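You operate a simulated robot arm through the tools that you are given. There is no shell and no other tool.

You are at the controls of a simulated robot arm. One attempt, no reset.

## Task
Move the blue audio plug to the black laptop and play Walk-in music.
Fine: press Stop on the grey laptop, it stays on; mute In 1 once, before the plug moves, and unmute it when the cue plays; arrow keys, then Go; start no other cue; dials and other plugs stay.

It is judged by the outcome, as a careful person would: the job done as asked, and still so three seconds after it is handed in. It fails if anything else is knocked over, pushed out of place, dropped, spilled or broken.

## Robot
A 6-joint arm with a two-finger gripper, fixed in place. Base frame: the origin is at the foot of the arm, x ahead of it, y to its left, z up; the work surface is at about z = 750. Units: mm, degrees, N and s.
Its first joint turns from -166.0 to 166.0 degrees. Payload 2.45 kg.
The TCP is the grasp point between the finger pads, 20 mm short of the fingertips. In the tool frame z runs along the fingers and y along their closing line. The gripper opens to 140 mm. The gripper's body begins 168 mm behind the TCP.
Orientation is told as [roll, pitch, yaw] about the base's x, y, z axes, in that order, counted from this pose: with the fingers straight down and closing along the base's y, the tool's x points along the base's -x, its y along +y and its z along -z.

## Interface
- The arm moves only by the tool send_rows. Its argument "targets" is a list of rows, each a list of 6 numbers: the shift along the base's x, y, z in m, then the turn, a rotation vector about the base's x, y, z in degrees. In form: [[x, y, z, ax, ay, az], ...]. A call has 1 to 20 rows; each row shifts and turns the commanded pose from where the row before left it. "jaw" is the closure in counts, from 0 (fully open) to 255 (shut), set as the call begins (left out, the last holds). Each row takes 0.2 s and may step no farther than 50 mm and 8.6 degrees from the row before; otherwise, or with a gripper value out of range, the whole call is refused. Where a pose cannot be reached the arm comes as near as it can. A force on the tool above 50 N (or 10 N above the force at the start of the call, whichever is more), or a blocked arm, ends the call early, and 0.2 s more pass. Each finger travels about 45 mm/s and halts on what it meets, pressing with about 26 N; the grip force reading is that of the motor and also rises with nothing between the fingers. The clock runs only during rows and for 0.2 s after the last one: add rows that do not move to give the fingers time. The reply holds the time, the measured pose of the TCP, the force on the tool along the base axes, the opening and the grip force, in the units named above and with some noise, with the torque about the TCP (base axes, N m) and any sound that the robot's microphone picked up.
- Cameras (640 x 400 px; columns grow to the right, rows downward): "scene" is fixed at [219.7, 503, 1486]; the picture's right is [-0.86, -0.52, 0.00], its down [-0.38, 0.64, -0.67] and it looks along [0.34, -0.57, -0.74] (base axes); focal length 252 px, centre (320, 200). "wrist" rides on the gripper at [78, 11, -209] in the tool frame; the picture's right is [-0.14, 0.99, 0.00], its down [-0.92, -0.13, -0.37] and it looks along [-0.37, -0.05, 0.93] (tool axes); focal length 280 px, centre (320, 200).
- get_image(camera): a new picture of that camera. The clock stands still meanwhile.
- measure_at(camera, pixels): for up to 12 pixels [column, row] of the newest picture of that camera ("zoom" is the newest enlarged one), the place [x, y, z] in the base frame of the surface seen there, good to about 2 mm. The clock stands still meanwhile.
- enlarge(camera, box): a new picture of the part [left, top, right, bottom] of that camera's present view, enlarged. The clock stands still meanwhile.
- hand_in(): hands the job in; it is judged then, once.

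Unless the task says otherwise, let go and move clear before handing in.

The tools are called by a JSON object that holds its "name" and its "arguments". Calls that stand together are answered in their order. send_rows: Moves the arm, as the interface text tells. Its arguments: {"type":"object","properties":{"targets":{"type":"array","items":{"type":"array","items":{"type":"number"}}},"jaw":{"type":"number"}},"required":["targets"]} The other tools are called the same way: get_image (camera) takes a picture; measure_at (camera, pixels) gives the place of the surface under pixels of a picture; enlarge (camera, box) takes an enlarged picture of a part of a camera's view; hand_in () hands the job in.

At the start:

```text
t: 0.0
position: [573.3, -281.1, 1055.3]
ee_rot: [0.0, 0.0, -0.1]
force: [-0.8, -0.2, 0.0]
torque: [0.01, -0.05, 0.01]
opening: 140.0
grasp_force: 0.1
```

scene: 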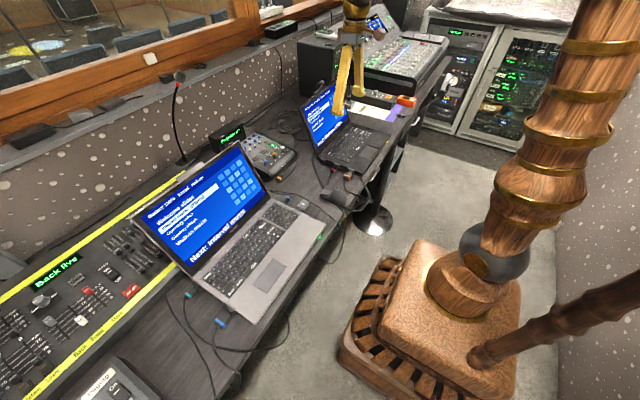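
wrist: 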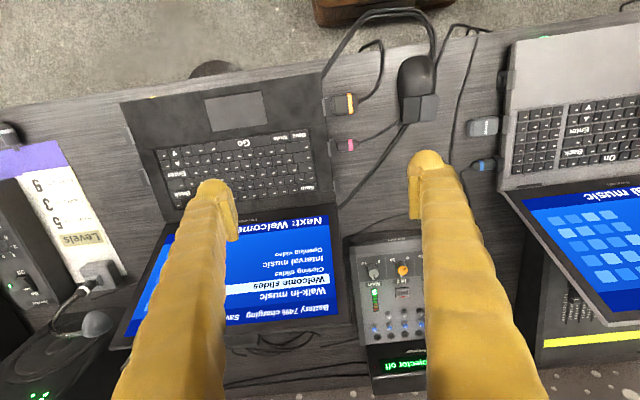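

The first pictures show a grey laptop (left), a black laptop and a small mixer between them; the wrist view shows plugs at about (345,103), (345,145), (485,165). I'll enlarge several regions to read labels.

{"name": "enlarge", "arguments": {"camera": "wrist", "box": [320, 60, 520, 200]}}

{"name": "enlarge", "arguments": {"camera": "wrist", "box": [330, 220, 450, 400]}}

{"name": "enlarge", "arguments": {"camera": "scene", "box": [130, 130, 330, 300]}}

{"name": "enlarge", "arguments": {"camera": "scene", "box": [200, 70, 420, 210]}}

{"name": "enlarge", "arguments": {"camera": "wrist", "box": [110, 80, 340, 230]}}

{"name": "enlarge", "arguments": {"camera": "wrist", "box": [480, 30, 640, 200]}}

```text
2.86 times, centred on (420, 130) of wrist
```

zoom: 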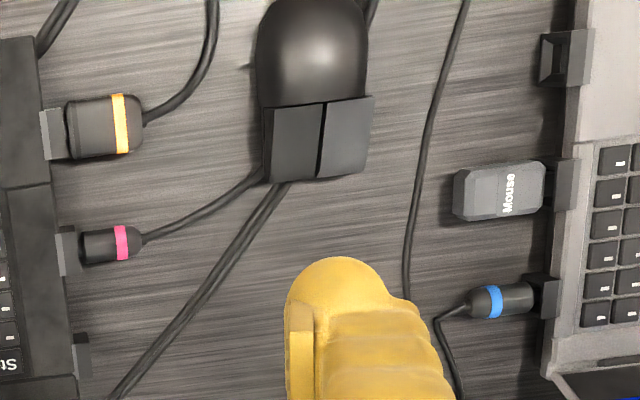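

```text
2.22 times, centred on (390, 310) of wrist
```

zoom: 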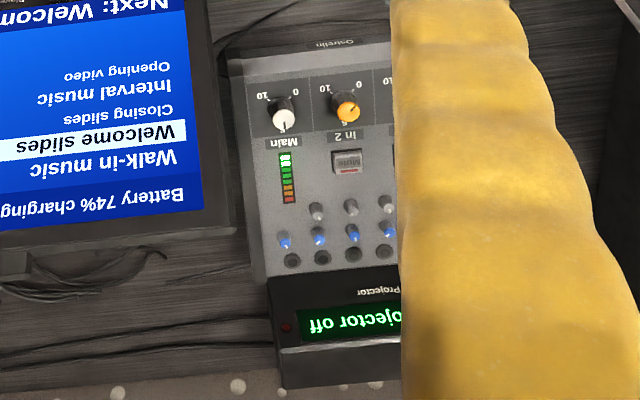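

```text
2.35 times, centred on (230, 215) of scene
```

zoom: 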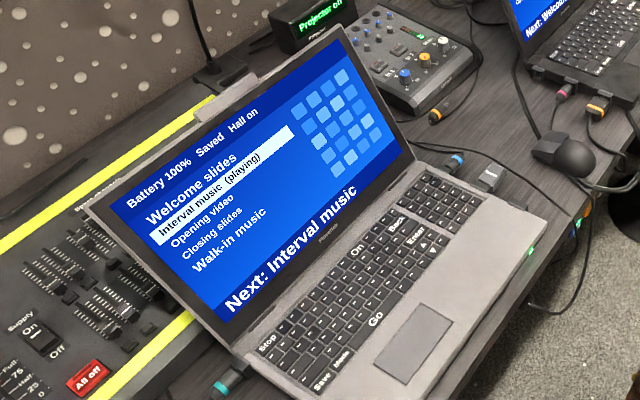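

```text
2.86 times, centred on (310, 140) of scene
```

zoom: 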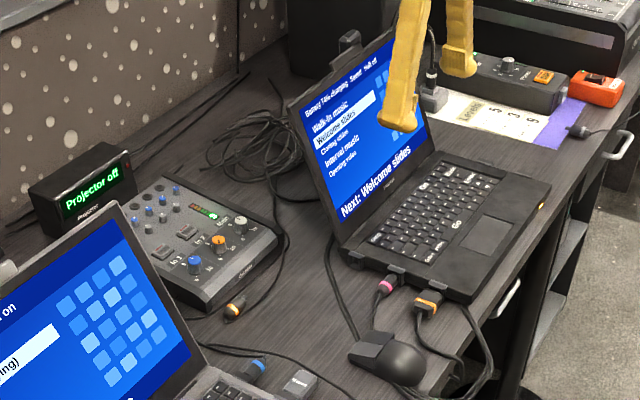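

```text
2.67 times, centred on (225, 155) of wrist
```

zoom: 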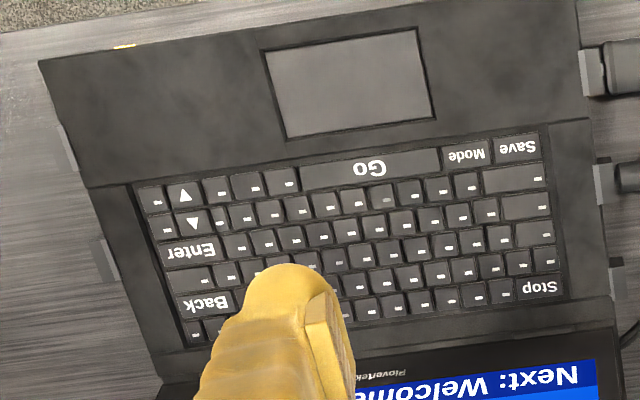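

```text
2.35 times, centred on (560, 115) of wrist
```

zoom: 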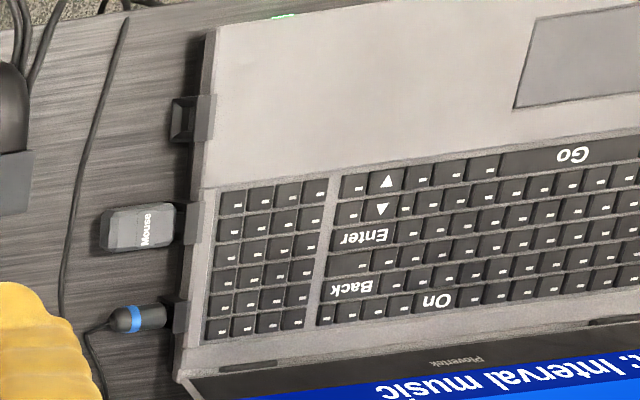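

The grey laptop is playing Interval music; the blue-band plug sits in its socket nearest the hinge. There are other coloured plugs near, so I'll zoom in more closely before moving.

{"name": "enlarge", "arguments": {"camera": "scene", "box": [240, 160, 380, 250]}}

{"name": "enlarge", "arguments": {"camera": "scene", "box": [160, 260, 300, 390]}}

{"name": "enlarge", "arguments": {"camera": "scene", "box": [205, 110, 305, 190]}}

{"name": "enlarge", "arguments": {"camera": "wrist", "box": [310, 80, 370, 220]}}

{"name": "enlarge", "arguments": {"camera": "wrist", "box": [0, 110, 130, 320]}}

{"name": "enlarge", "arguments": {"camera": "scene", "box": [290, 80, 390, 150]}}

{"name": "enlarge", "arguments": {"camera": "wrist", "box": [450, 100, 540, 200]}}

```text
4.44 times, centred on (310, 205) of scene
```

zoom: 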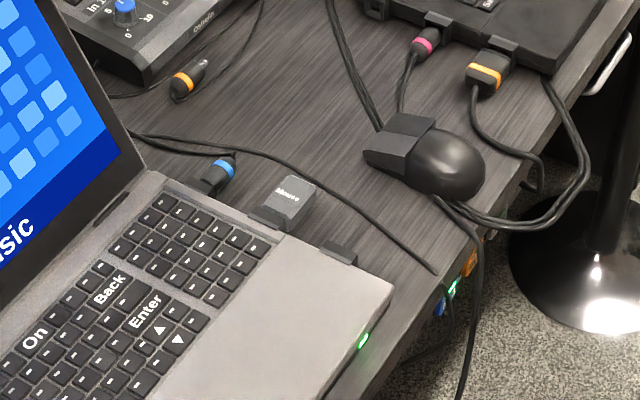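

```text
3.08 times, centred on (230, 325) of scene
```

zoom: 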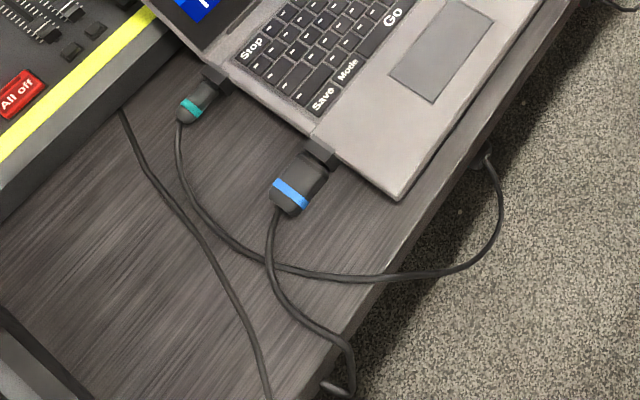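

```text
5.00 times, centred on (255, 150) of scene
```

zoom: 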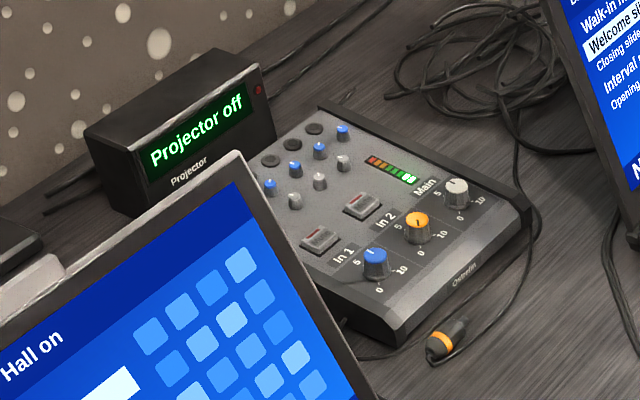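

```text
2.86 times, centred on (340, 150) of wrist
```

zoom: 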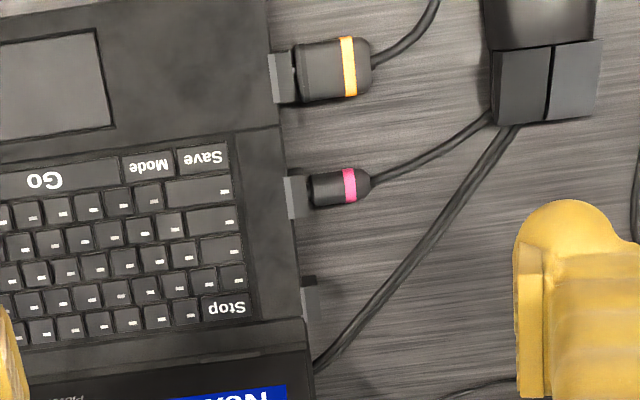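

```text
1.90 times, centred on (65, 215) of wrist
```

zoom: 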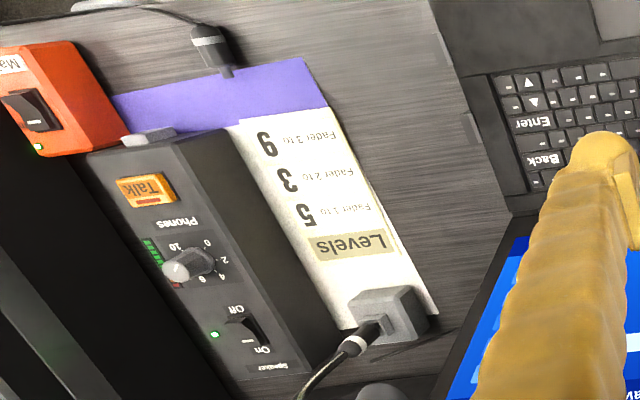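

```text
5.71 times, centred on (340, 115) of scene
```

zoom: 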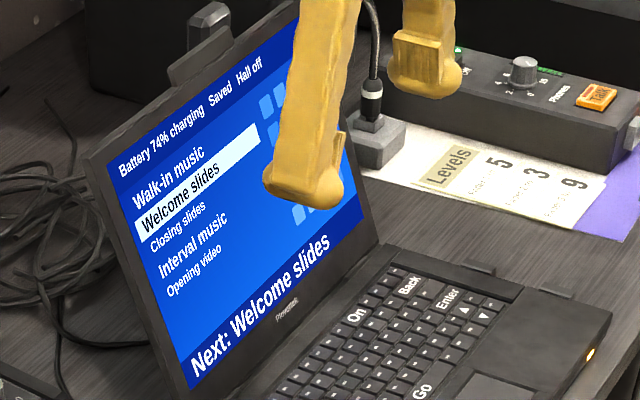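

```text
4.00 times, centred on (495, 150) of wrist
```

zoom: 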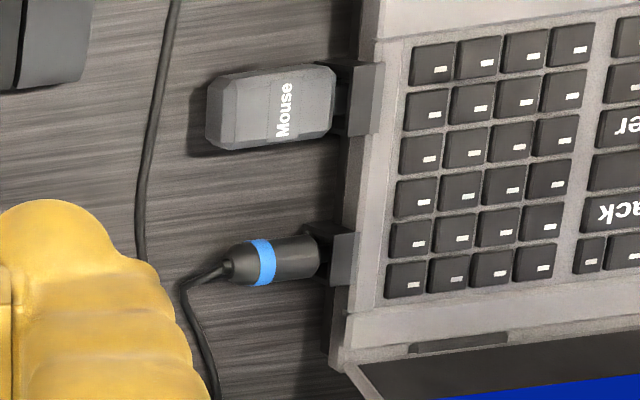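

The blue audio plug is the small round one at wrist (485,165); the other blue one on the grey laptop's left is a rectangular charger. The black laptop has an empty hinge-side socket at about wrist (337,204). I'll measure the key places.

{"name": "measure_at", "arguments": {"camera": "wrist", "pixels": [[474, 167], [482, 165], [490, 164], [500, 162], [497, 170], [484, 126], [350, 103], [337, 103], [352, 145], [334, 146], [336, 204], [334, 200]]}}

{"name": "get_image", "arguments": {"camera": "scene"}}

{"name": "measure_at", "arguments": {"camera": "scene", "pixels": [[269, 147], [278, 142], [268, 156], [279, 153], [245, 139], [221, 213], [214, 280], [300, 199]]}}

{"name": "measure_at", "arguments": {"camera": "wrist", "pixels": [[243, 142], [174, 156], [176, 165], [304, 188], [178, 173], [180, 197], [590, 89], [570, 120], [548, 160], [636, 110]]}}

```text
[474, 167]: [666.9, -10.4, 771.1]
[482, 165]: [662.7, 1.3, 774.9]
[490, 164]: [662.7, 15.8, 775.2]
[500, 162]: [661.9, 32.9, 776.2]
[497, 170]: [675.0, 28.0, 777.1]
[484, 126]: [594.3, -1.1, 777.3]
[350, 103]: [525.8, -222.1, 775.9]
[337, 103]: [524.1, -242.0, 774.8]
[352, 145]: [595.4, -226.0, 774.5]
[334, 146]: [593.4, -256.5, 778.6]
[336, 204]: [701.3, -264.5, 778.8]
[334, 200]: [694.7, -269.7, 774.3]
```

```text
taken
```

scene: 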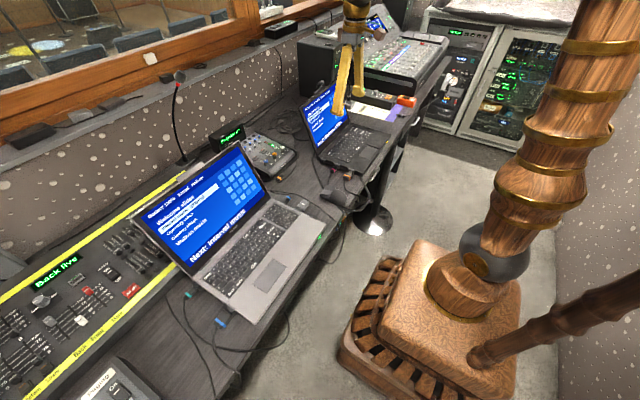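

```text
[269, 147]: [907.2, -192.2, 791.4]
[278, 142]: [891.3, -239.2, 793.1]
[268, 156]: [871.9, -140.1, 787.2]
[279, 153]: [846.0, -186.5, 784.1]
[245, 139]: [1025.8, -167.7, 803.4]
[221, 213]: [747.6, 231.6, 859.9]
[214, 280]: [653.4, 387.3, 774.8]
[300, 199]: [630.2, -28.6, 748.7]
```

```text
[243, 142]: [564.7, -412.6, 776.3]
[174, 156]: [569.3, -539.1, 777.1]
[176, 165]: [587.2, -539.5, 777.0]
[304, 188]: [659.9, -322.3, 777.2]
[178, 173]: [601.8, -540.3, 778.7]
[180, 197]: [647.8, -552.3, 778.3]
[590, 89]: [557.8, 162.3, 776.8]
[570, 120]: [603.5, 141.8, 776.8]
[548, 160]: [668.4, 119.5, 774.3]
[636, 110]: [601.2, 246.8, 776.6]
```

The plug lies along y at about (663, −10…35, 774), and the empty black-laptop socket is near (698, −267, 776). Before planning I'll check screen heights and move the arm to view the black laptop's side.

{"name": "measure_at", "arguments": {"camera": "scene", "pixels": [[240, 143], [132, 221], [262, 187], [331, 84], [300, 109], [316, 150], [354, 107]]}}

{"name": "send_rows", "arguments": {"targets": [[0.0, 0.05, 0, -8.5, 0, 0], [0.0, 0.05, 0, -8.5, 0, 0], [0.0, 0.05, 0, -8.5, 0, 0], [0.0, 0.05, 0, -8.5, 0, 0], [0.02, 0.03, 0, 0, 0, 0], [0, 0, 0, 0, 0, 0]]}}

{"name": "get_image", "arguments": {"camera": "wrist"}}

{"name": "get_image", "arguments": {"camera": "scene"}}

```text
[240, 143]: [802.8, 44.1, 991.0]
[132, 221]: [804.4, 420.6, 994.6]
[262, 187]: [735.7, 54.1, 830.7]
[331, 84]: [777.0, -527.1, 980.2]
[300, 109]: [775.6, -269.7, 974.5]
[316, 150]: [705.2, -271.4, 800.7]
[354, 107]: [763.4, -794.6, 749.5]
```

```text
t: 1.4
position: [592.6, -51.0, 1056.5]
ee_rot: [-33.9, 0.0, 0.0]
force: [-0.2, -0.2, 0.0]
torque: [0.0, -0.01, -0.02]
opening: 139.8
grasp_force: 0.1
```

```text
taken
```

wrist: 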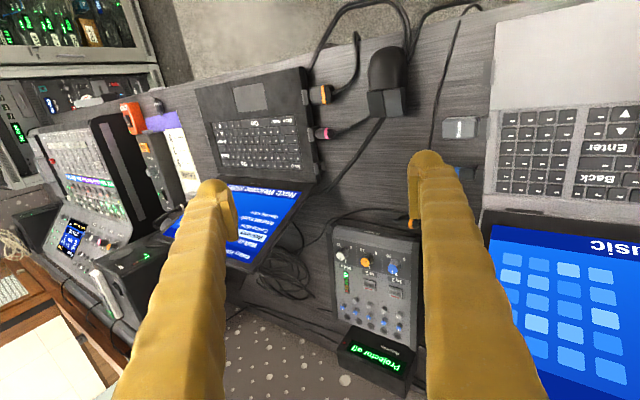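

```text
taken
```

scene: 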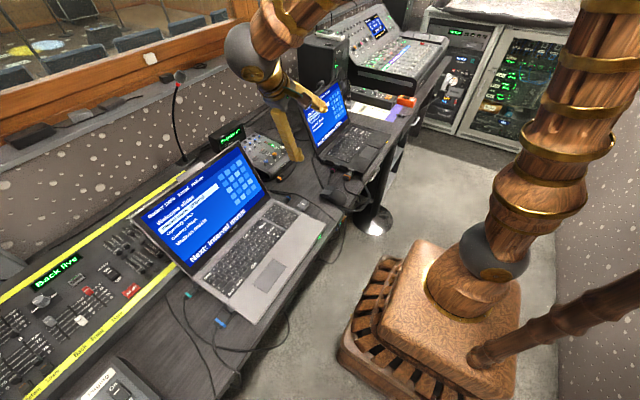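

{"name": "enlarge", "arguments": {"camera": "wrist", "box": [270, 60, 430, 220]}}

{"name": "enlarge", "arguments": {"camera": "wrist", "box": [325, 205, 425, 305]}}

{"name": "enlarge", "arguments": {"camera": "wrist", "box": [290, 135, 350, 205]}}

```text
2.50 times, centred on (350, 140) of wrist
```

zoom: 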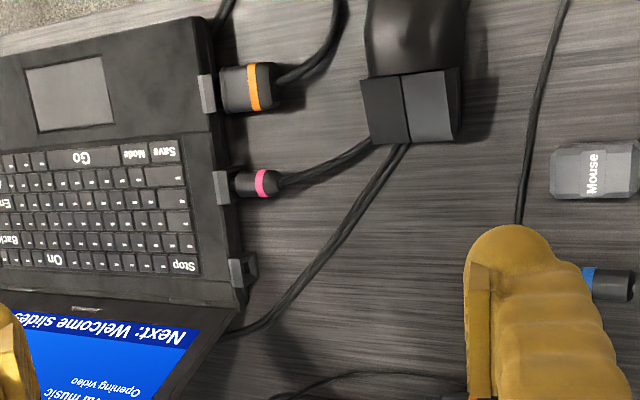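

```text
4.00 times, centred on (375, 255) of wrist
```

zoom: 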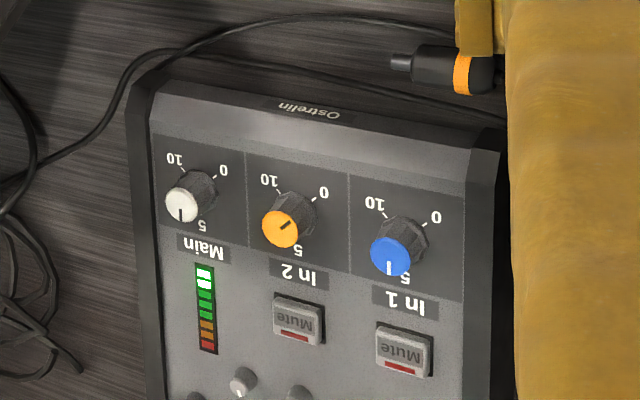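

```text
5.71 times, centred on (320, 170) of wrist
```

zoom: 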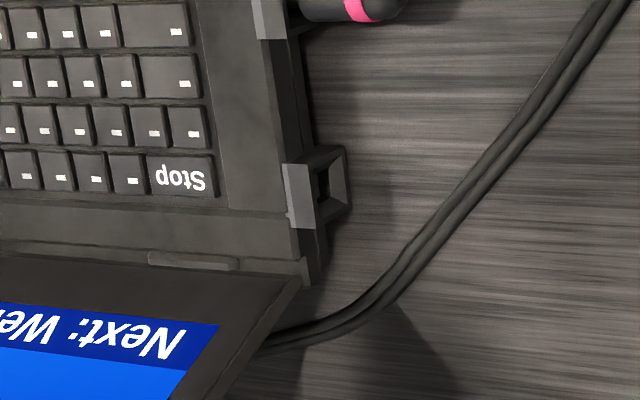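

Enlarge seems sharp, so I'll look right into the empty socket at wrist (322,172), and at the right-hand sockets of the black laptop.

{"name": "enlarge", "arguments": {"camera": "wrist", "box": [310, 155, 340, 185]}}

{"name": "enlarge", "arguments": {"camera": "wrist", "box": [300, 80, 340, 140]}}

{"name": "enlarge", "arguments": {"camera": "scene", "box": [280, 180, 330, 220]}}

{"name": "enlarge", "arguments": {"camera": "scene", "box": [320, 160, 365, 190]}}

```text
13.33 times, centred on (325, 170) of wrist
```

zoom: 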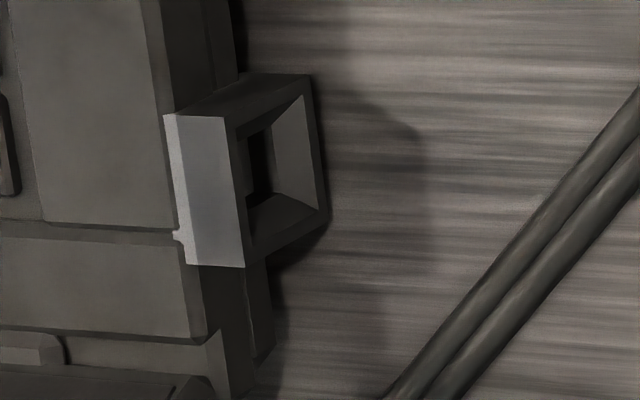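

```text
6.67 times, centred on (320, 110) of wrist
```

zoom: 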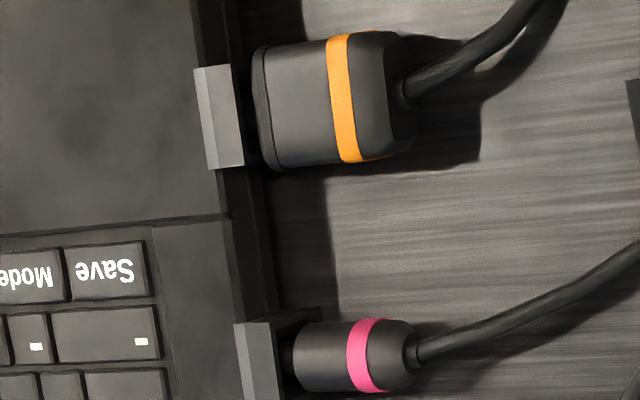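

```text
10.00 times, centred on (305, 200) of scene
```

zoom: 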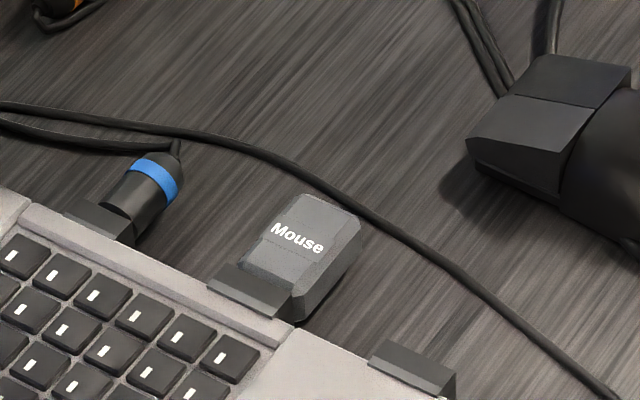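

```text
13.33 times, centred on (342, 175) of scene
```

zoom: 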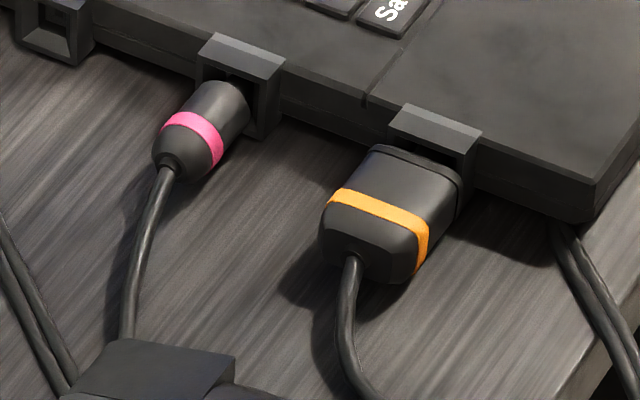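

The hinge-side socket has a small square hole in a funnel. I'll compare with the other empty sockets by tilting the other way and looking along +y.

{"name": "send_rows", "arguments": {"targets": [[0, -0.03, 0, 8.5, 0, 0], [0, -0.03, 0, 8.5, 0, 0], [0, -0.03, 0, 8.5, 0, 0], [0, -0.03, 0, 8.5, 0, 0], [0, -0.03, 0, 8.5, 0, 0], [0, -0.03, 0, 8.5, 0, 0], [0, -0.03, 0, 8.5, 0, 0], [0, -0.03, 0, 8.5, 0, 0], [0, 0, 0, 0, 0, 0]]}}

{"name": "get_image", "arguments": {"camera": "wrist"}}

```text
t: 3.4
position: [594.7, -290.7, 1056.8]
ee_rot: [34.1, 0.0, 0.1]
force: [0.2, 0.0, -0.4]
torque: [0.01, 0.03, -0.02]
opening: 140.1
grasp_force: 0.0
```

```text
taken
```

wrist: 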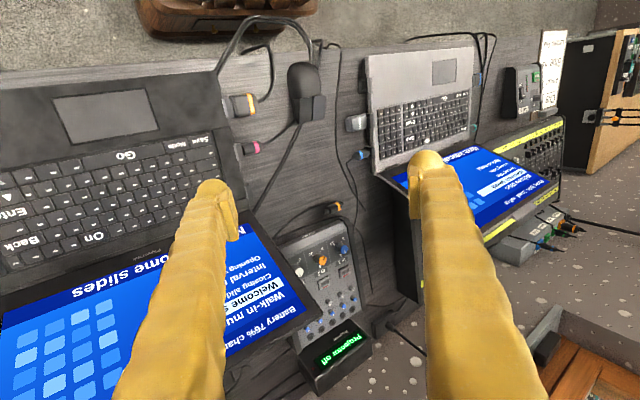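

I can see the grey laptop's right side now around (350–375, 80–160); enlarging.

{"name": "enlarge", "arguments": {"camera": "wrist", "box": [330, 60, 400, 190]}}

{"name": "enlarge", "arguments": {"camera": "wrist", "box": [345, 140, 385, 170]}}

{"name": "enlarge", "arguments": {"camera": "wrist", "box": [310, 180, 410, 320]}}

{"name": "send_rows", "arguments": {"targets": [[0, -0.05, 0, 0, 0, 0], [0, -0.05, 0, 0, 0, 0], [0, -0.05, 0, 0, 0, 0], [0, -0.05, 0, 0, 0, 0], [0, -0.05, 0, 0, 0, 0], [0, -0.05, 0, 0, 0, 0], [0, -0.05, 0, 0, 0, 0], [0, 0, 0, 0, 0, 0]]}}

{"name": "get_image", "arguments": {"camera": "wrist"}}

```text
3.08 times, centred on (365, 125) of wrist
```

zoom: 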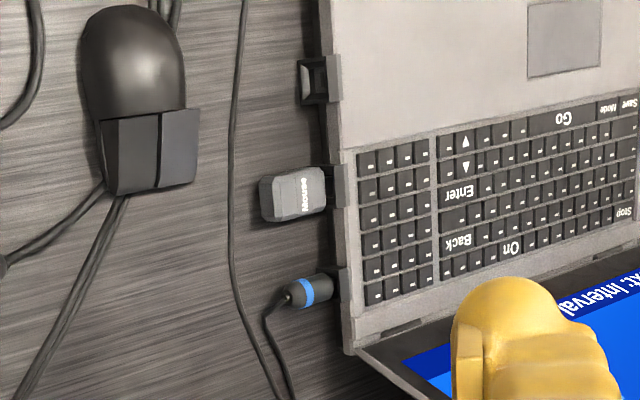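

```text
13.33 times, centred on (365, 155) of wrist
```

zoom: 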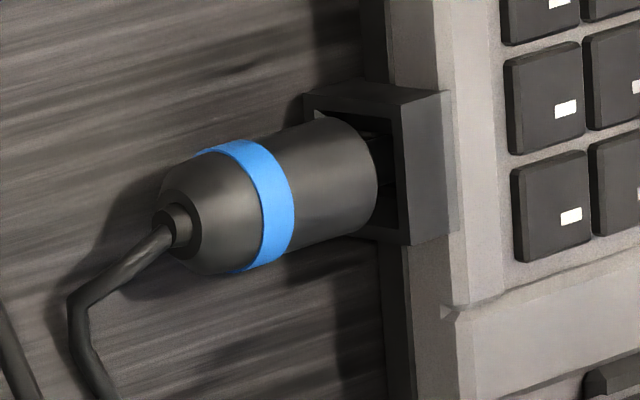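

```text
2.86 times, centred on (360, 250) of wrist
```

zoom: 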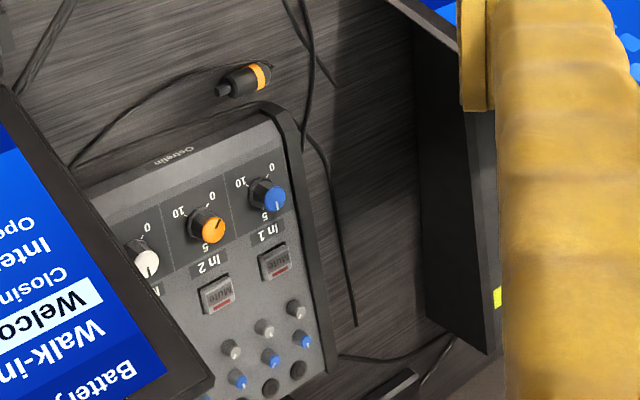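

```text
t: 5.2
position: [593.5, -638.6, 1056.6]
ee_rot: [34.0, 0.1, 0.0]
force: [-0.6, -0.2, 0.5]
torque: [0.01, 0.03, -0.01]
opening: 140.0
grasp_force: 0.1
```

```text
taken
```

wrist: 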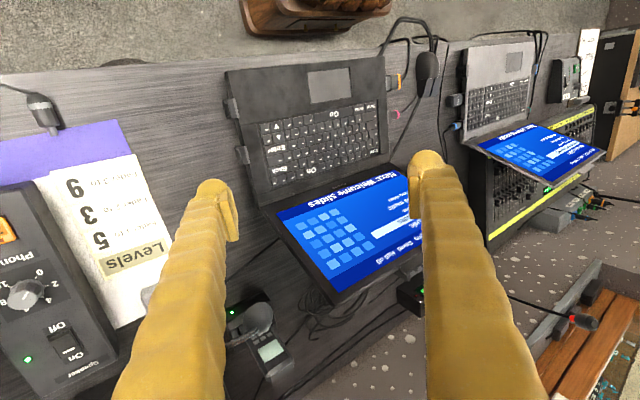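

The black laptop's right sockets are at about (232,107) and (243,155); enlarging to compare shapes.

{"name": "enlarge", "arguments": {"camera": "wrist", "box": [215, 90, 265, 120]}}

{"name": "enlarge", "arguments": {"camera": "wrist", "box": [225, 140, 265, 170]}}

{"name": "enlarge", "arguments": {"camera": "wrist", "box": [430, 80, 480, 150]}}

{"name": "enlarge", "arguments": {"camera": "wrist", "box": [220, 280, 310, 400]}}

{"name": "enlarge", "arguments": {"camera": "wrist", "box": [225, 80, 395, 200]}}

{"name": "measure_at", "arguments": {"camera": "zoom", "pixels": [[200, 150], [203, 185], [250, 60], [420, 170], [380, 180]]}}

```text
12.80 times, centred on (240, 105) of wrist
```

zoom: 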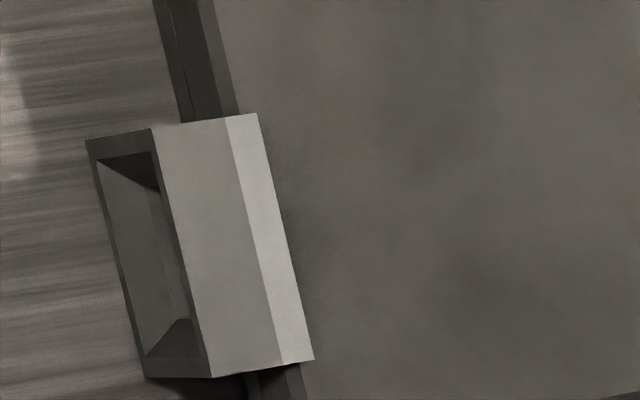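

```text
13.33 times, centred on (245, 155) of wrist
```

zoom: 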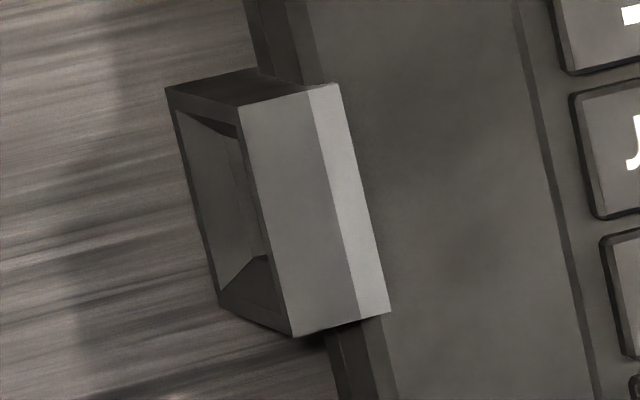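

```text
5.71 times, centred on (455, 115) of wrist
```

zoom: 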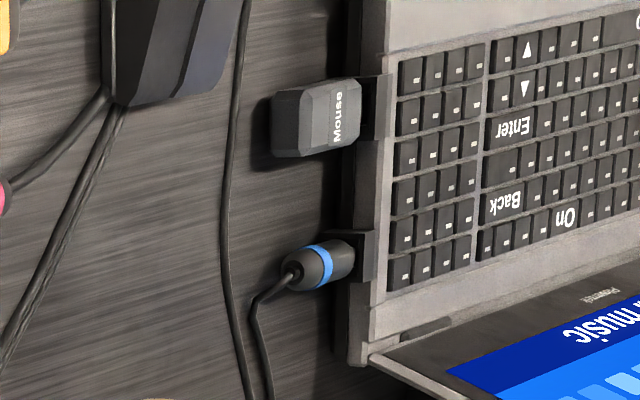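

```text
3.33 times, centred on (265, 340) of wrist
```

zoom: 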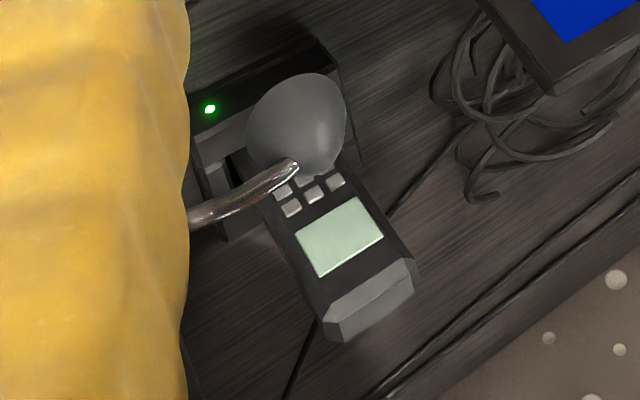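

```text
3.33 times, centred on (310, 140) of wrist
```

zoom: 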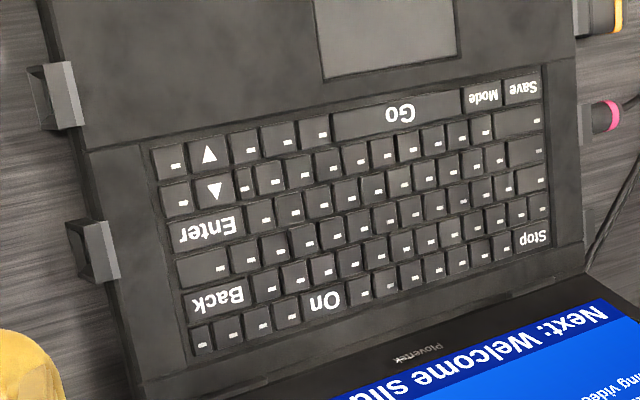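

```text
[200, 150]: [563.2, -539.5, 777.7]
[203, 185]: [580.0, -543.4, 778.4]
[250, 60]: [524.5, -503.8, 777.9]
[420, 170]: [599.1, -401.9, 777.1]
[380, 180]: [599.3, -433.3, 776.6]
```

The right sockets are wide (USB type), so the hinge-side square socket on the left matches the audio plug. Now I'll look at the finger geometry.

{"name": "get_image", "arguments": {"camera": "scene"}}

{"name": "enlarge", "arguments": {"camera": "scene", "box": [300, 0, 460, 130]}}

{"name": "enlarge", "arguments": {"camera": "wrist", "box": [100, 140, 560, 400]}}

{"name": "measure_at", "arguments": {"camera": "wrist", "pixels": [[211, 182], [196, 190], [228, 190], [230, 230], [420, 153], [410, 170], [440, 160], [415, 210]]}}

```text
taken
```

scene: 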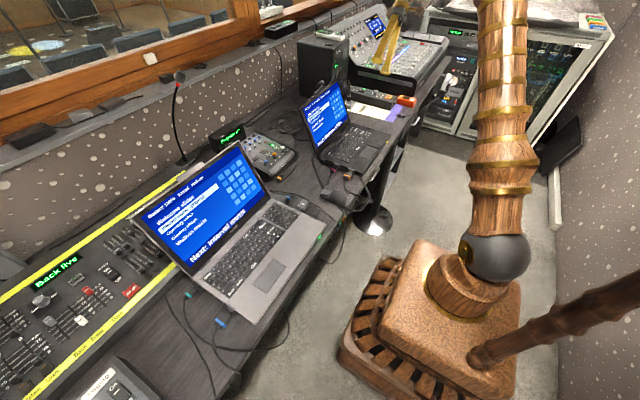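

```text
3.08 times, centred on (380, 65) of scene
```

zoom: 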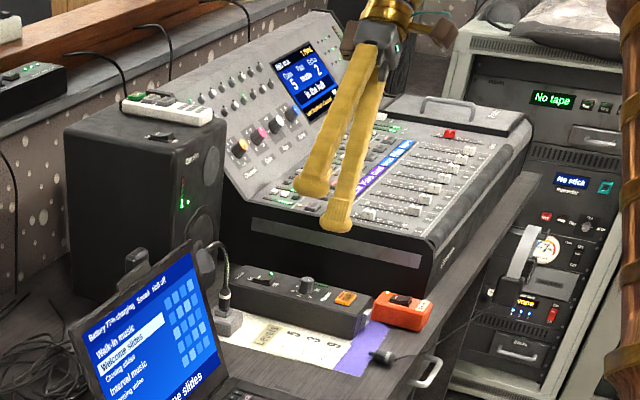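

```text
1.39 times, centred on (330, 270) of wrist
```

zoom: 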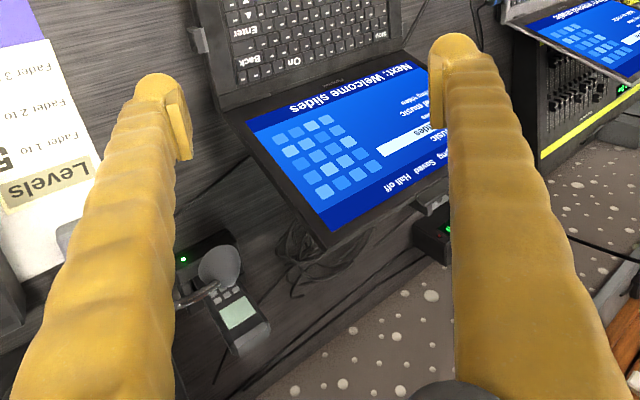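

```text
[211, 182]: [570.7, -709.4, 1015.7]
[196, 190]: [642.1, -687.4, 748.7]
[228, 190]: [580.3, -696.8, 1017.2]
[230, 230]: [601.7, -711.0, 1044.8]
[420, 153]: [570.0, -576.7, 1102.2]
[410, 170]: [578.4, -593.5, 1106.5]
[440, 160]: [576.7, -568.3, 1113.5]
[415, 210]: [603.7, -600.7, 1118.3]
```

The fingers have domed tips and the empty side socket is settled. Next I travel at safe height to above the grey laptop's left half to locate Stop.

{"name": "send_rows", "arguments": {"targets": [[-0.01, 0.049, 0, -8.5, 0, 0], [-0.01, 0.049, 0, -8.5, 0, 0], [-0.01, 0.049, 0, -8.5, 0, 0], [-0.01, 0.049, 0, -8.5, 0, 0], [0, 0.049, 0, 0, 0, 0], [0, 0.049, 0, 0, 0, 0], [0, 0.049, 0, 0, 0, 0], [0, 0.049, 0, 0, 0, 0], [0, 0.049, 0, 0, 0, 0], [0, 0.049, 0, 0, 0, 0], [0, 0.049, 0, 0, 0, 0], [0, 0.049, 0, 0, 0, 0], [0, 0.049, 0, 0, 0, 0], [0, 0.049, 0, 0, 0, 0], [0, 0.049, 0, 0, 0, 0], [0, 0.049, 0, 0, 0, 0], [0, 0.049, 0, 0, 0, 0], [0, 0.049, 0, 0, 0, 0], [0, 0.049, 0, 0, 0, 0], [0, 0.049, 0, 0, 0, 0]]}}

{"name": "get_image", "arguments": {"camera": "wrist"}}

{"name": "get_image", "arguments": {"camera": "scene"}}

```text
t: 9.4
position: [550.3, 338.9, 1054.1]
ee_rot: [0.0, 0.1, 0.0]
force: [-0.7, 0.0, -0.5]
torque: [0.03, -0.02, -0.02]
opening: 140.1
grasp_force: 0.1
```

```text
taken
```

wrist: 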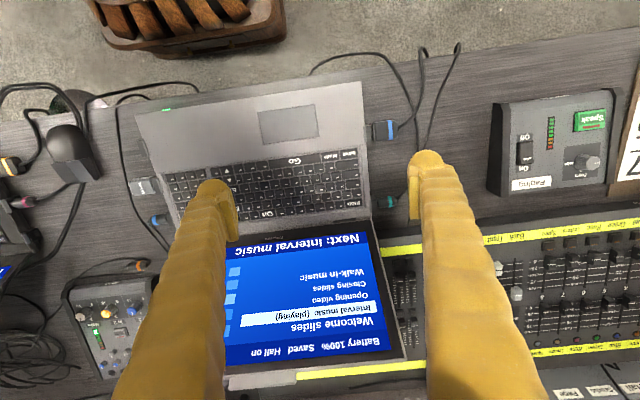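

```text
taken
```

scene: 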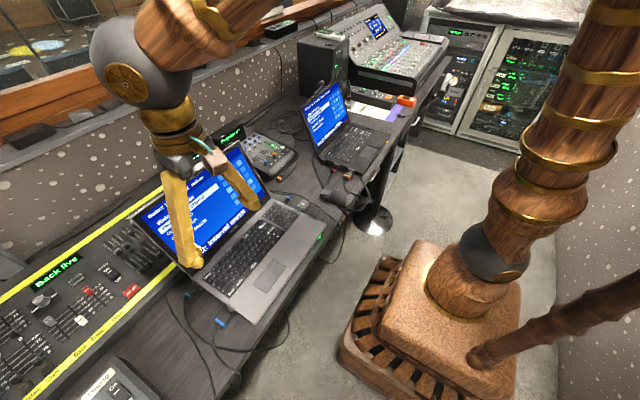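

{"name": "enlarge", "arguments": {"camera": "wrist", "box": [300, 150, 400, 220]}}

{"name": "measure_at", "arguments": {"camera": "zoom", "pixels": [[328, 340], [300, 345], [370, 335], [330, 315], [335, 362], [330, 385], [400, 300], [470, 300]]}}

```text
5.71 times, centred on (350, 185) of wrist
```

zoom: 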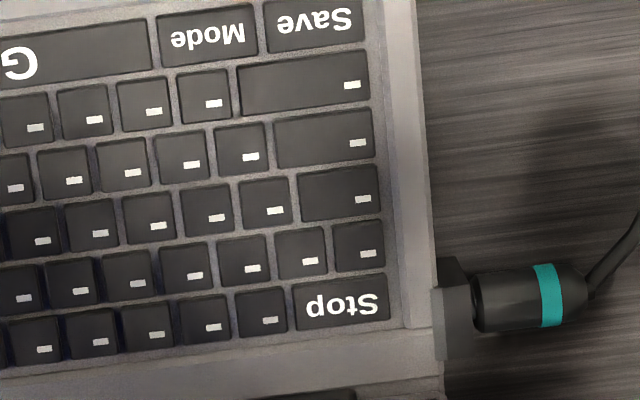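

```text
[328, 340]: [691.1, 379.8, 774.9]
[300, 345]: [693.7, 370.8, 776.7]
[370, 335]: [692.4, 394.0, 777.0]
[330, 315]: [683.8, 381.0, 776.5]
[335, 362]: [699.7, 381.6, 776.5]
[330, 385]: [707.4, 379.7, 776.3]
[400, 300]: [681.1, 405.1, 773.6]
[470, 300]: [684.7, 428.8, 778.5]
```

Stop is at about (681, 385, 777), roughly 32×16 mm. I'll close the jaw and tilt so that one fingertip corner leads, then hover above it.

{"name": "send_rows", "arguments": {"jaw": 255, "targets": [[0.02, 0.008, 0, 0, -8.6, 0], [0.02, 0.008, 0, 0, -8.6, 0], [0.02, 0.008, 0, 0, -8.6, 0], [0.02, 0.008, 0, -8.5, 0, 0], [0.02, 0.008, 0, -8.5, 0, 0], [0.02, 0, -0.04, 0, 0, 0], [0.018, 0, -0.04, 0, 0, 0], [0, 0, -0.04, 0, 0, 0], [0, 0, -0.04, 0, 0, 0], [0, 0, -0.034, 0, 0, 0], [0, 0, 0, 0, 0, 0]]}}

{"name": "get_image", "arguments": {"camera": "wrist"}}

{"name": "enlarge", "arguments": {"camera": "scene", "box": [150, 180, 290, 300]}}

```text
t: 11.8
position: [688.3, 380.1, 859.9]
ee_rot: [-18.8, -24.5, 8.0]
force: [0.4, -0.1, -0.1]
torque: [0.0, 0.0, -0.02]
opening: 0.0
grasp_force: 25.8
```

```text
taken
```

wrist: 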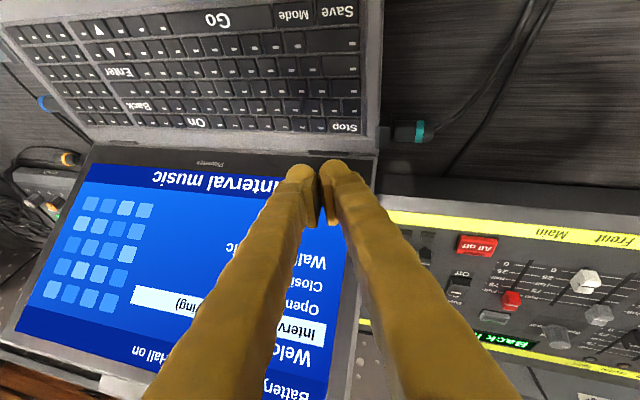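

```text
3.33 times, centred on (220, 240) of scene
```

zoom: 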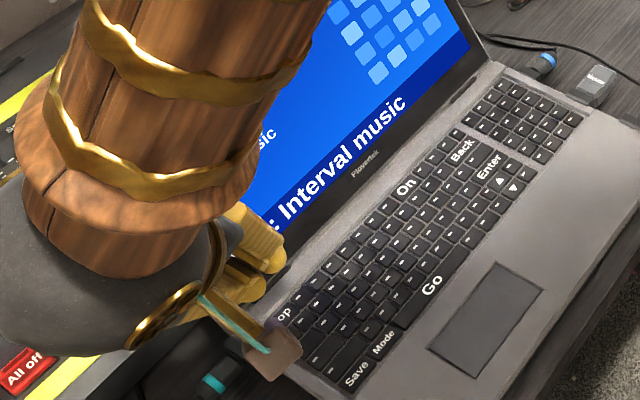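

The tips are domed; measuring where they are relative to the Stop key at (345,127).

{"name": "enlarge", "arguments": {"camera": "wrist", "box": [270, 90, 390, 240]}}

{"name": "measure_at", "arguments": {"camera": "wrist", "pixels": [[335, 161], [345, 165], [328, 166], [336, 172], [300, 166], [305, 175], [290, 172], [345, 128], [333, 128], [356, 128], [345, 122]]}}

```text
2.67 times, centred on (330, 165) of wrist
```

zoom: 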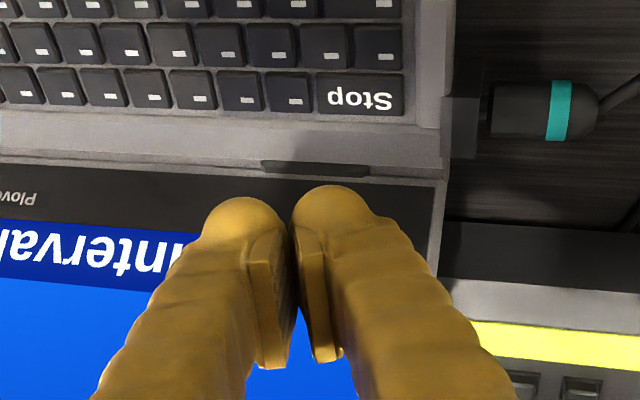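

```text
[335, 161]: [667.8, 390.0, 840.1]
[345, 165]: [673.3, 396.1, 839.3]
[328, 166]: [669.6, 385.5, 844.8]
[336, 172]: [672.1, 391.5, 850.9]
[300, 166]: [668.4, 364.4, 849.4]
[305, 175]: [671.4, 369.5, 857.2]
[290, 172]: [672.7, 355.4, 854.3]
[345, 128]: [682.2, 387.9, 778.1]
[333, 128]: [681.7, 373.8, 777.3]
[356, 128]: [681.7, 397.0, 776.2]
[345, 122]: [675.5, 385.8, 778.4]
```

The leading dome should touch about 5 mm nearer and 5 mm left of the TCP, so the present position nearly suits. I'll descend close to the key and recheck.

{"name": "send_rows", "arguments": {"targets": [[-0.002, 0.001, -0.015, 0, 0, 0], [0, 0, -0.015, 0, 0, 0], [0, 0, -0.015, 0, 0, 0], [0, 0, -0.004, 0, 0, 0], [0, 0, 0, 0, 0, 0]]}}

{"name": "enlarge", "arguments": {"camera": "wrist", "box": [270, 90, 390, 240]}}

{"name": "enlarge", "arguments": {"camera": "scene", "box": [180, 230, 250, 300]}}

```text
t: 13.0
position: [689.5, 380.6, 811.2]
ee_rot: [-18.8, -24.5, 8.1]
force: [-0.8, 0.4, 0.4]
torque: [-0.01, 0.02, 0.02]
opening: 0.1
grasp_force: 25.6
```

```text
2.67 times, centred on (330, 165) of wrist
```

zoom: 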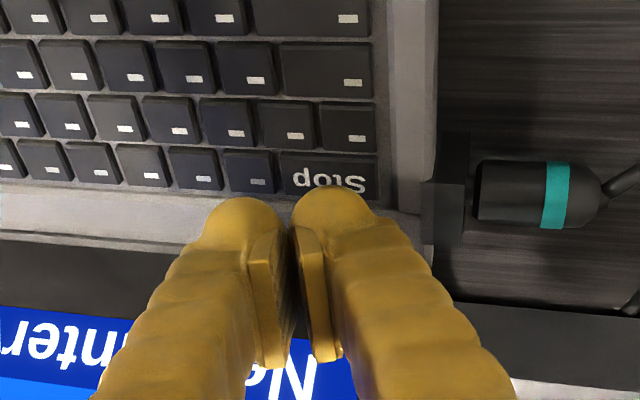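

```text
5.71 times, centred on (215, 265) of scene
```

zoom: 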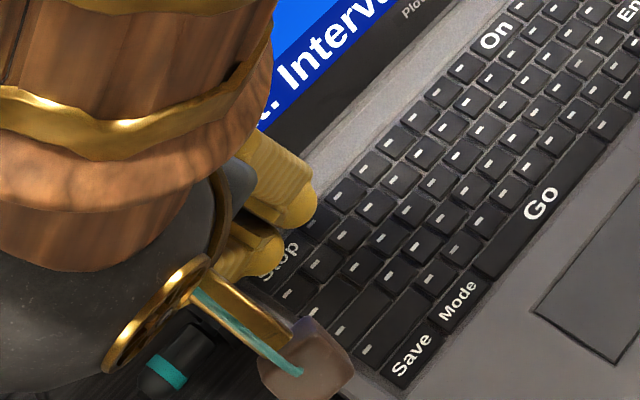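

{"name": "measure_at", "arguments": {"camera": "wrist", "pixels": [[335, 162], [335, 165], [342, 163], [328, 166], [345, 157], [332, 157], [356, 160], [300, 167], [336, 150], [305, 155]]}}

{"name": "send_rows", "arguments": {"targets": [[0, 0, 0, 0, 0, 0]]}}

```text
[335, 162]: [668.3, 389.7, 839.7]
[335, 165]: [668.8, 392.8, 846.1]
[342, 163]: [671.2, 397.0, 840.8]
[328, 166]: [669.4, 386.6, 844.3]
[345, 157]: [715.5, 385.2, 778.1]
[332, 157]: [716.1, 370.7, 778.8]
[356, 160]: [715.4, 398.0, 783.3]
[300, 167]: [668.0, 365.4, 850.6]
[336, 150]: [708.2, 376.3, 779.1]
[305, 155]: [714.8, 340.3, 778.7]
```

```text
t: 13.4
position: [690.5, 381.1, 810.5]
ee_rot: [-18.8, -24.5, 8.0]
force: [-0.6, 0.1, -0.2]
torque: [0.0, -0.03, 0.01]
opening: 0.2
grasp_force: 26.0
```

{"name": "get_image", "arguments": {"camera": "wrist"}}

{"name": "measure_at", "arguments": {"camera": "wrist", "pixels": [[335, 162], [335, 165], [342, 163], [328, 166], [336, 157], [345, 157], [330, 157], [300, 167], [336, 150], [345, 150]]}}

```text
taken
```

wrist: 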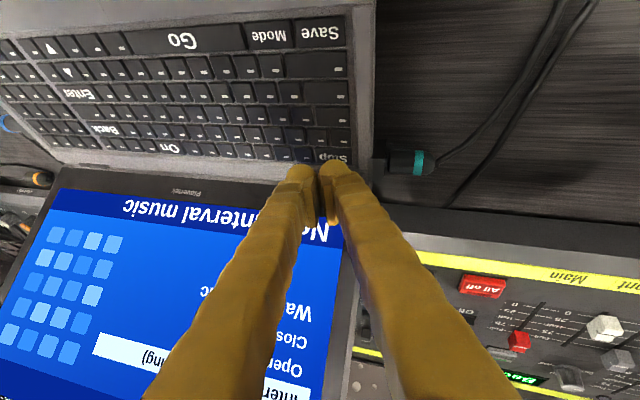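

```text
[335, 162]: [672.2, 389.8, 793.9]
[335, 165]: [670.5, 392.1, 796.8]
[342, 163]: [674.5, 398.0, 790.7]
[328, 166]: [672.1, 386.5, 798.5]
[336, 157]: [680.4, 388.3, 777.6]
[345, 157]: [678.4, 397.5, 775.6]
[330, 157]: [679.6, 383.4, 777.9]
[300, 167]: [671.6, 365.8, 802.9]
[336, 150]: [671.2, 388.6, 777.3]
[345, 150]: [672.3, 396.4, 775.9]
```

The right finger's dome sits at x≈672–680, y≈385–398, about 12 mm above Stop. I'll shift 4 mm right and press gently in small steps.

{"name": "send_rows", "arguments": {"targets": [[0, -0.004, -0.002, 0, 0, 0], [0, 0, -0.002, 0, 0, 0], [0, 0, -0.002, 0, 0, 0]]}}

{"name": "enlarge", "arguments": {"camera": "wrist", "box": [270, 90, 390, 240]}}

```text
t: 14.2
position: [688.8, 375.8, 806.9]
ee_rot: [-18.8, -24.6, 8.2]
force: [-0.6, 0.0, 0.1]
torque: [-0.01, 0.0, -0.01]
opening: 0.3
grasp_force: 26.5
```

```text
2.67 times, centred on (330, 165) of wrist
```

zoom: 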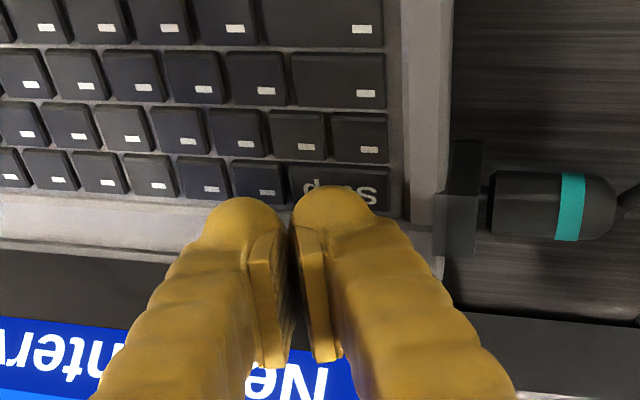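

No contact yet; the leading dome is over the Stop key. Continuing down slowly.

{"name": "send_rows", "arguments": {"targets": [[0, 0, -0.002, 0, 0, 0], [0, 0, -0.002, 0, 0, 0]]}}

{"name": "send_rows", "arguments": {"targets": [[0, 0, -0.002, 0, 0, 0], [0, 0, -0.002, 0, 0, 0]]}}

{"name": "enlarge", "arguments": {"camera": "wrist", "box": [270, 90, 390, 240]}}

{"name": "enlarge", "arguments": {"camera": "scene", "box": [130, 150, 290, 290]}}

```text
t: 14.8
position: [688.7, 375.6, 803.9]
ee_rot: [-18.8, -24.6, 8.0]
force: [-0.6, 0.3, 0.8]
torque: [0.01, 0.01, 0.0]
opening: 0.0
grasp_force: 25.8
```

```text
t: 15.6
position: [688.9, 376.4, 800.4]
ee_rot: [-18.7, -24.7, 8.0]
force: [-14.1, 0.1, 17.7]
torque: [0.11, 0.31, 0.06]
opening: 0.0
grasp_force: 26.0
heard: click
stopped in row 2: the force on the tool passed its limit at 53 N (the readings are from after the stop); the commanded pose is now the measured one
```

```text
2.67 times, centred on (330, 165) of wrist
```

zoom: 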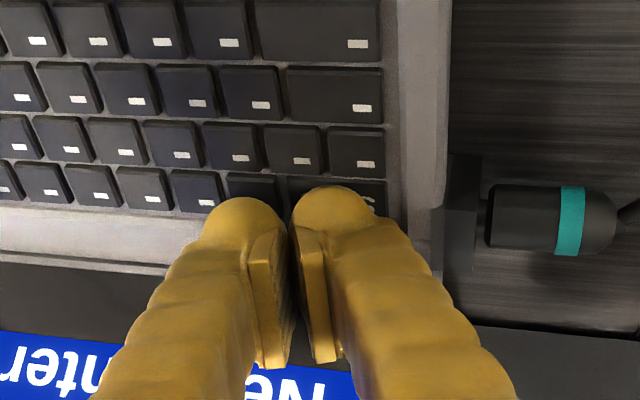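

```text
2.86 times, centred on (210, 220) of scene
```

zoom: 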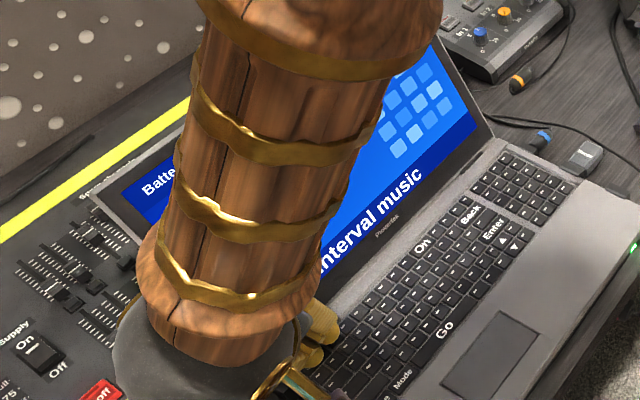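

A click was heard, so the key went down. I'll lift straight up and check the grey screen.

{"name": "send_rows", "arguments": {"targets": [[0, 0, 0.01, 0, 0, 0], [-0.01, 0, 0.04, 0, 0, 0], [-0.03, -0.02, 0.04, 0, 0, 0], [-0.03, -0.04, 0.03, 0, 0, 0], [-0.03, -0.04, 0.03, 8.5, 0, 0], [-0.03, -0.04, 0.04, 8.5, 0, 0], [-0.01, -0.04, 0.03, 0, 8.6, 0], [0, -0.04, 0.03, 0, 8.6, 0], [0, -0.04, 0, 0, 8.6, 0], [0, -0.04, 0, 0, 0, 0]]}}

{"name": "get_image", "arguments": {"camera": "wrist"}}

{"name": "get_image", "arguments": {"camera": "scene"}}

{"name": "enlarge", "arguments": {"camera": "scene", "box": [130, 130, 330, 300]}}

```text
refused: row 3 steps farther than a row can; nothing moved
```

```text
taken
```

wrist: 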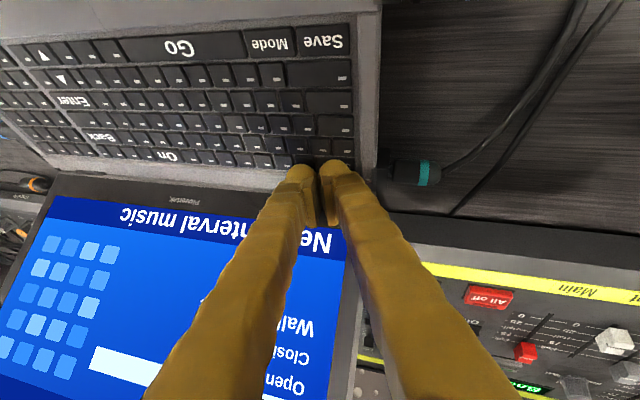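

```text
taken
```

scene: 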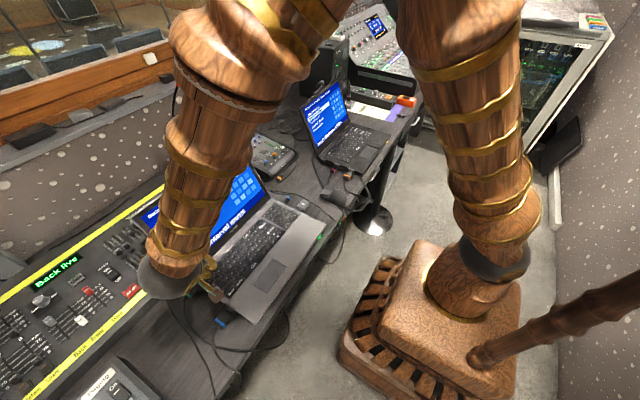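

```text
2.35 times, centred on (230, 215) of scene
```

zoom: 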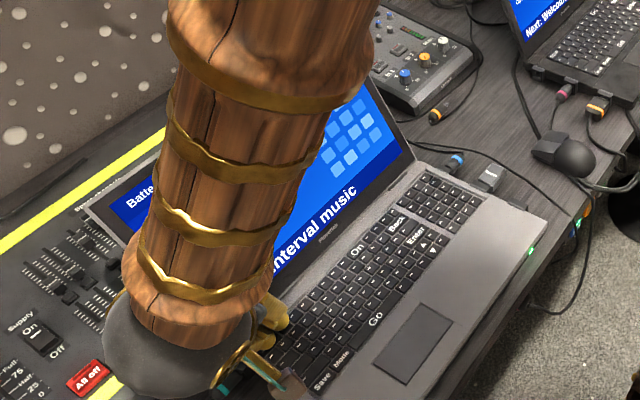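

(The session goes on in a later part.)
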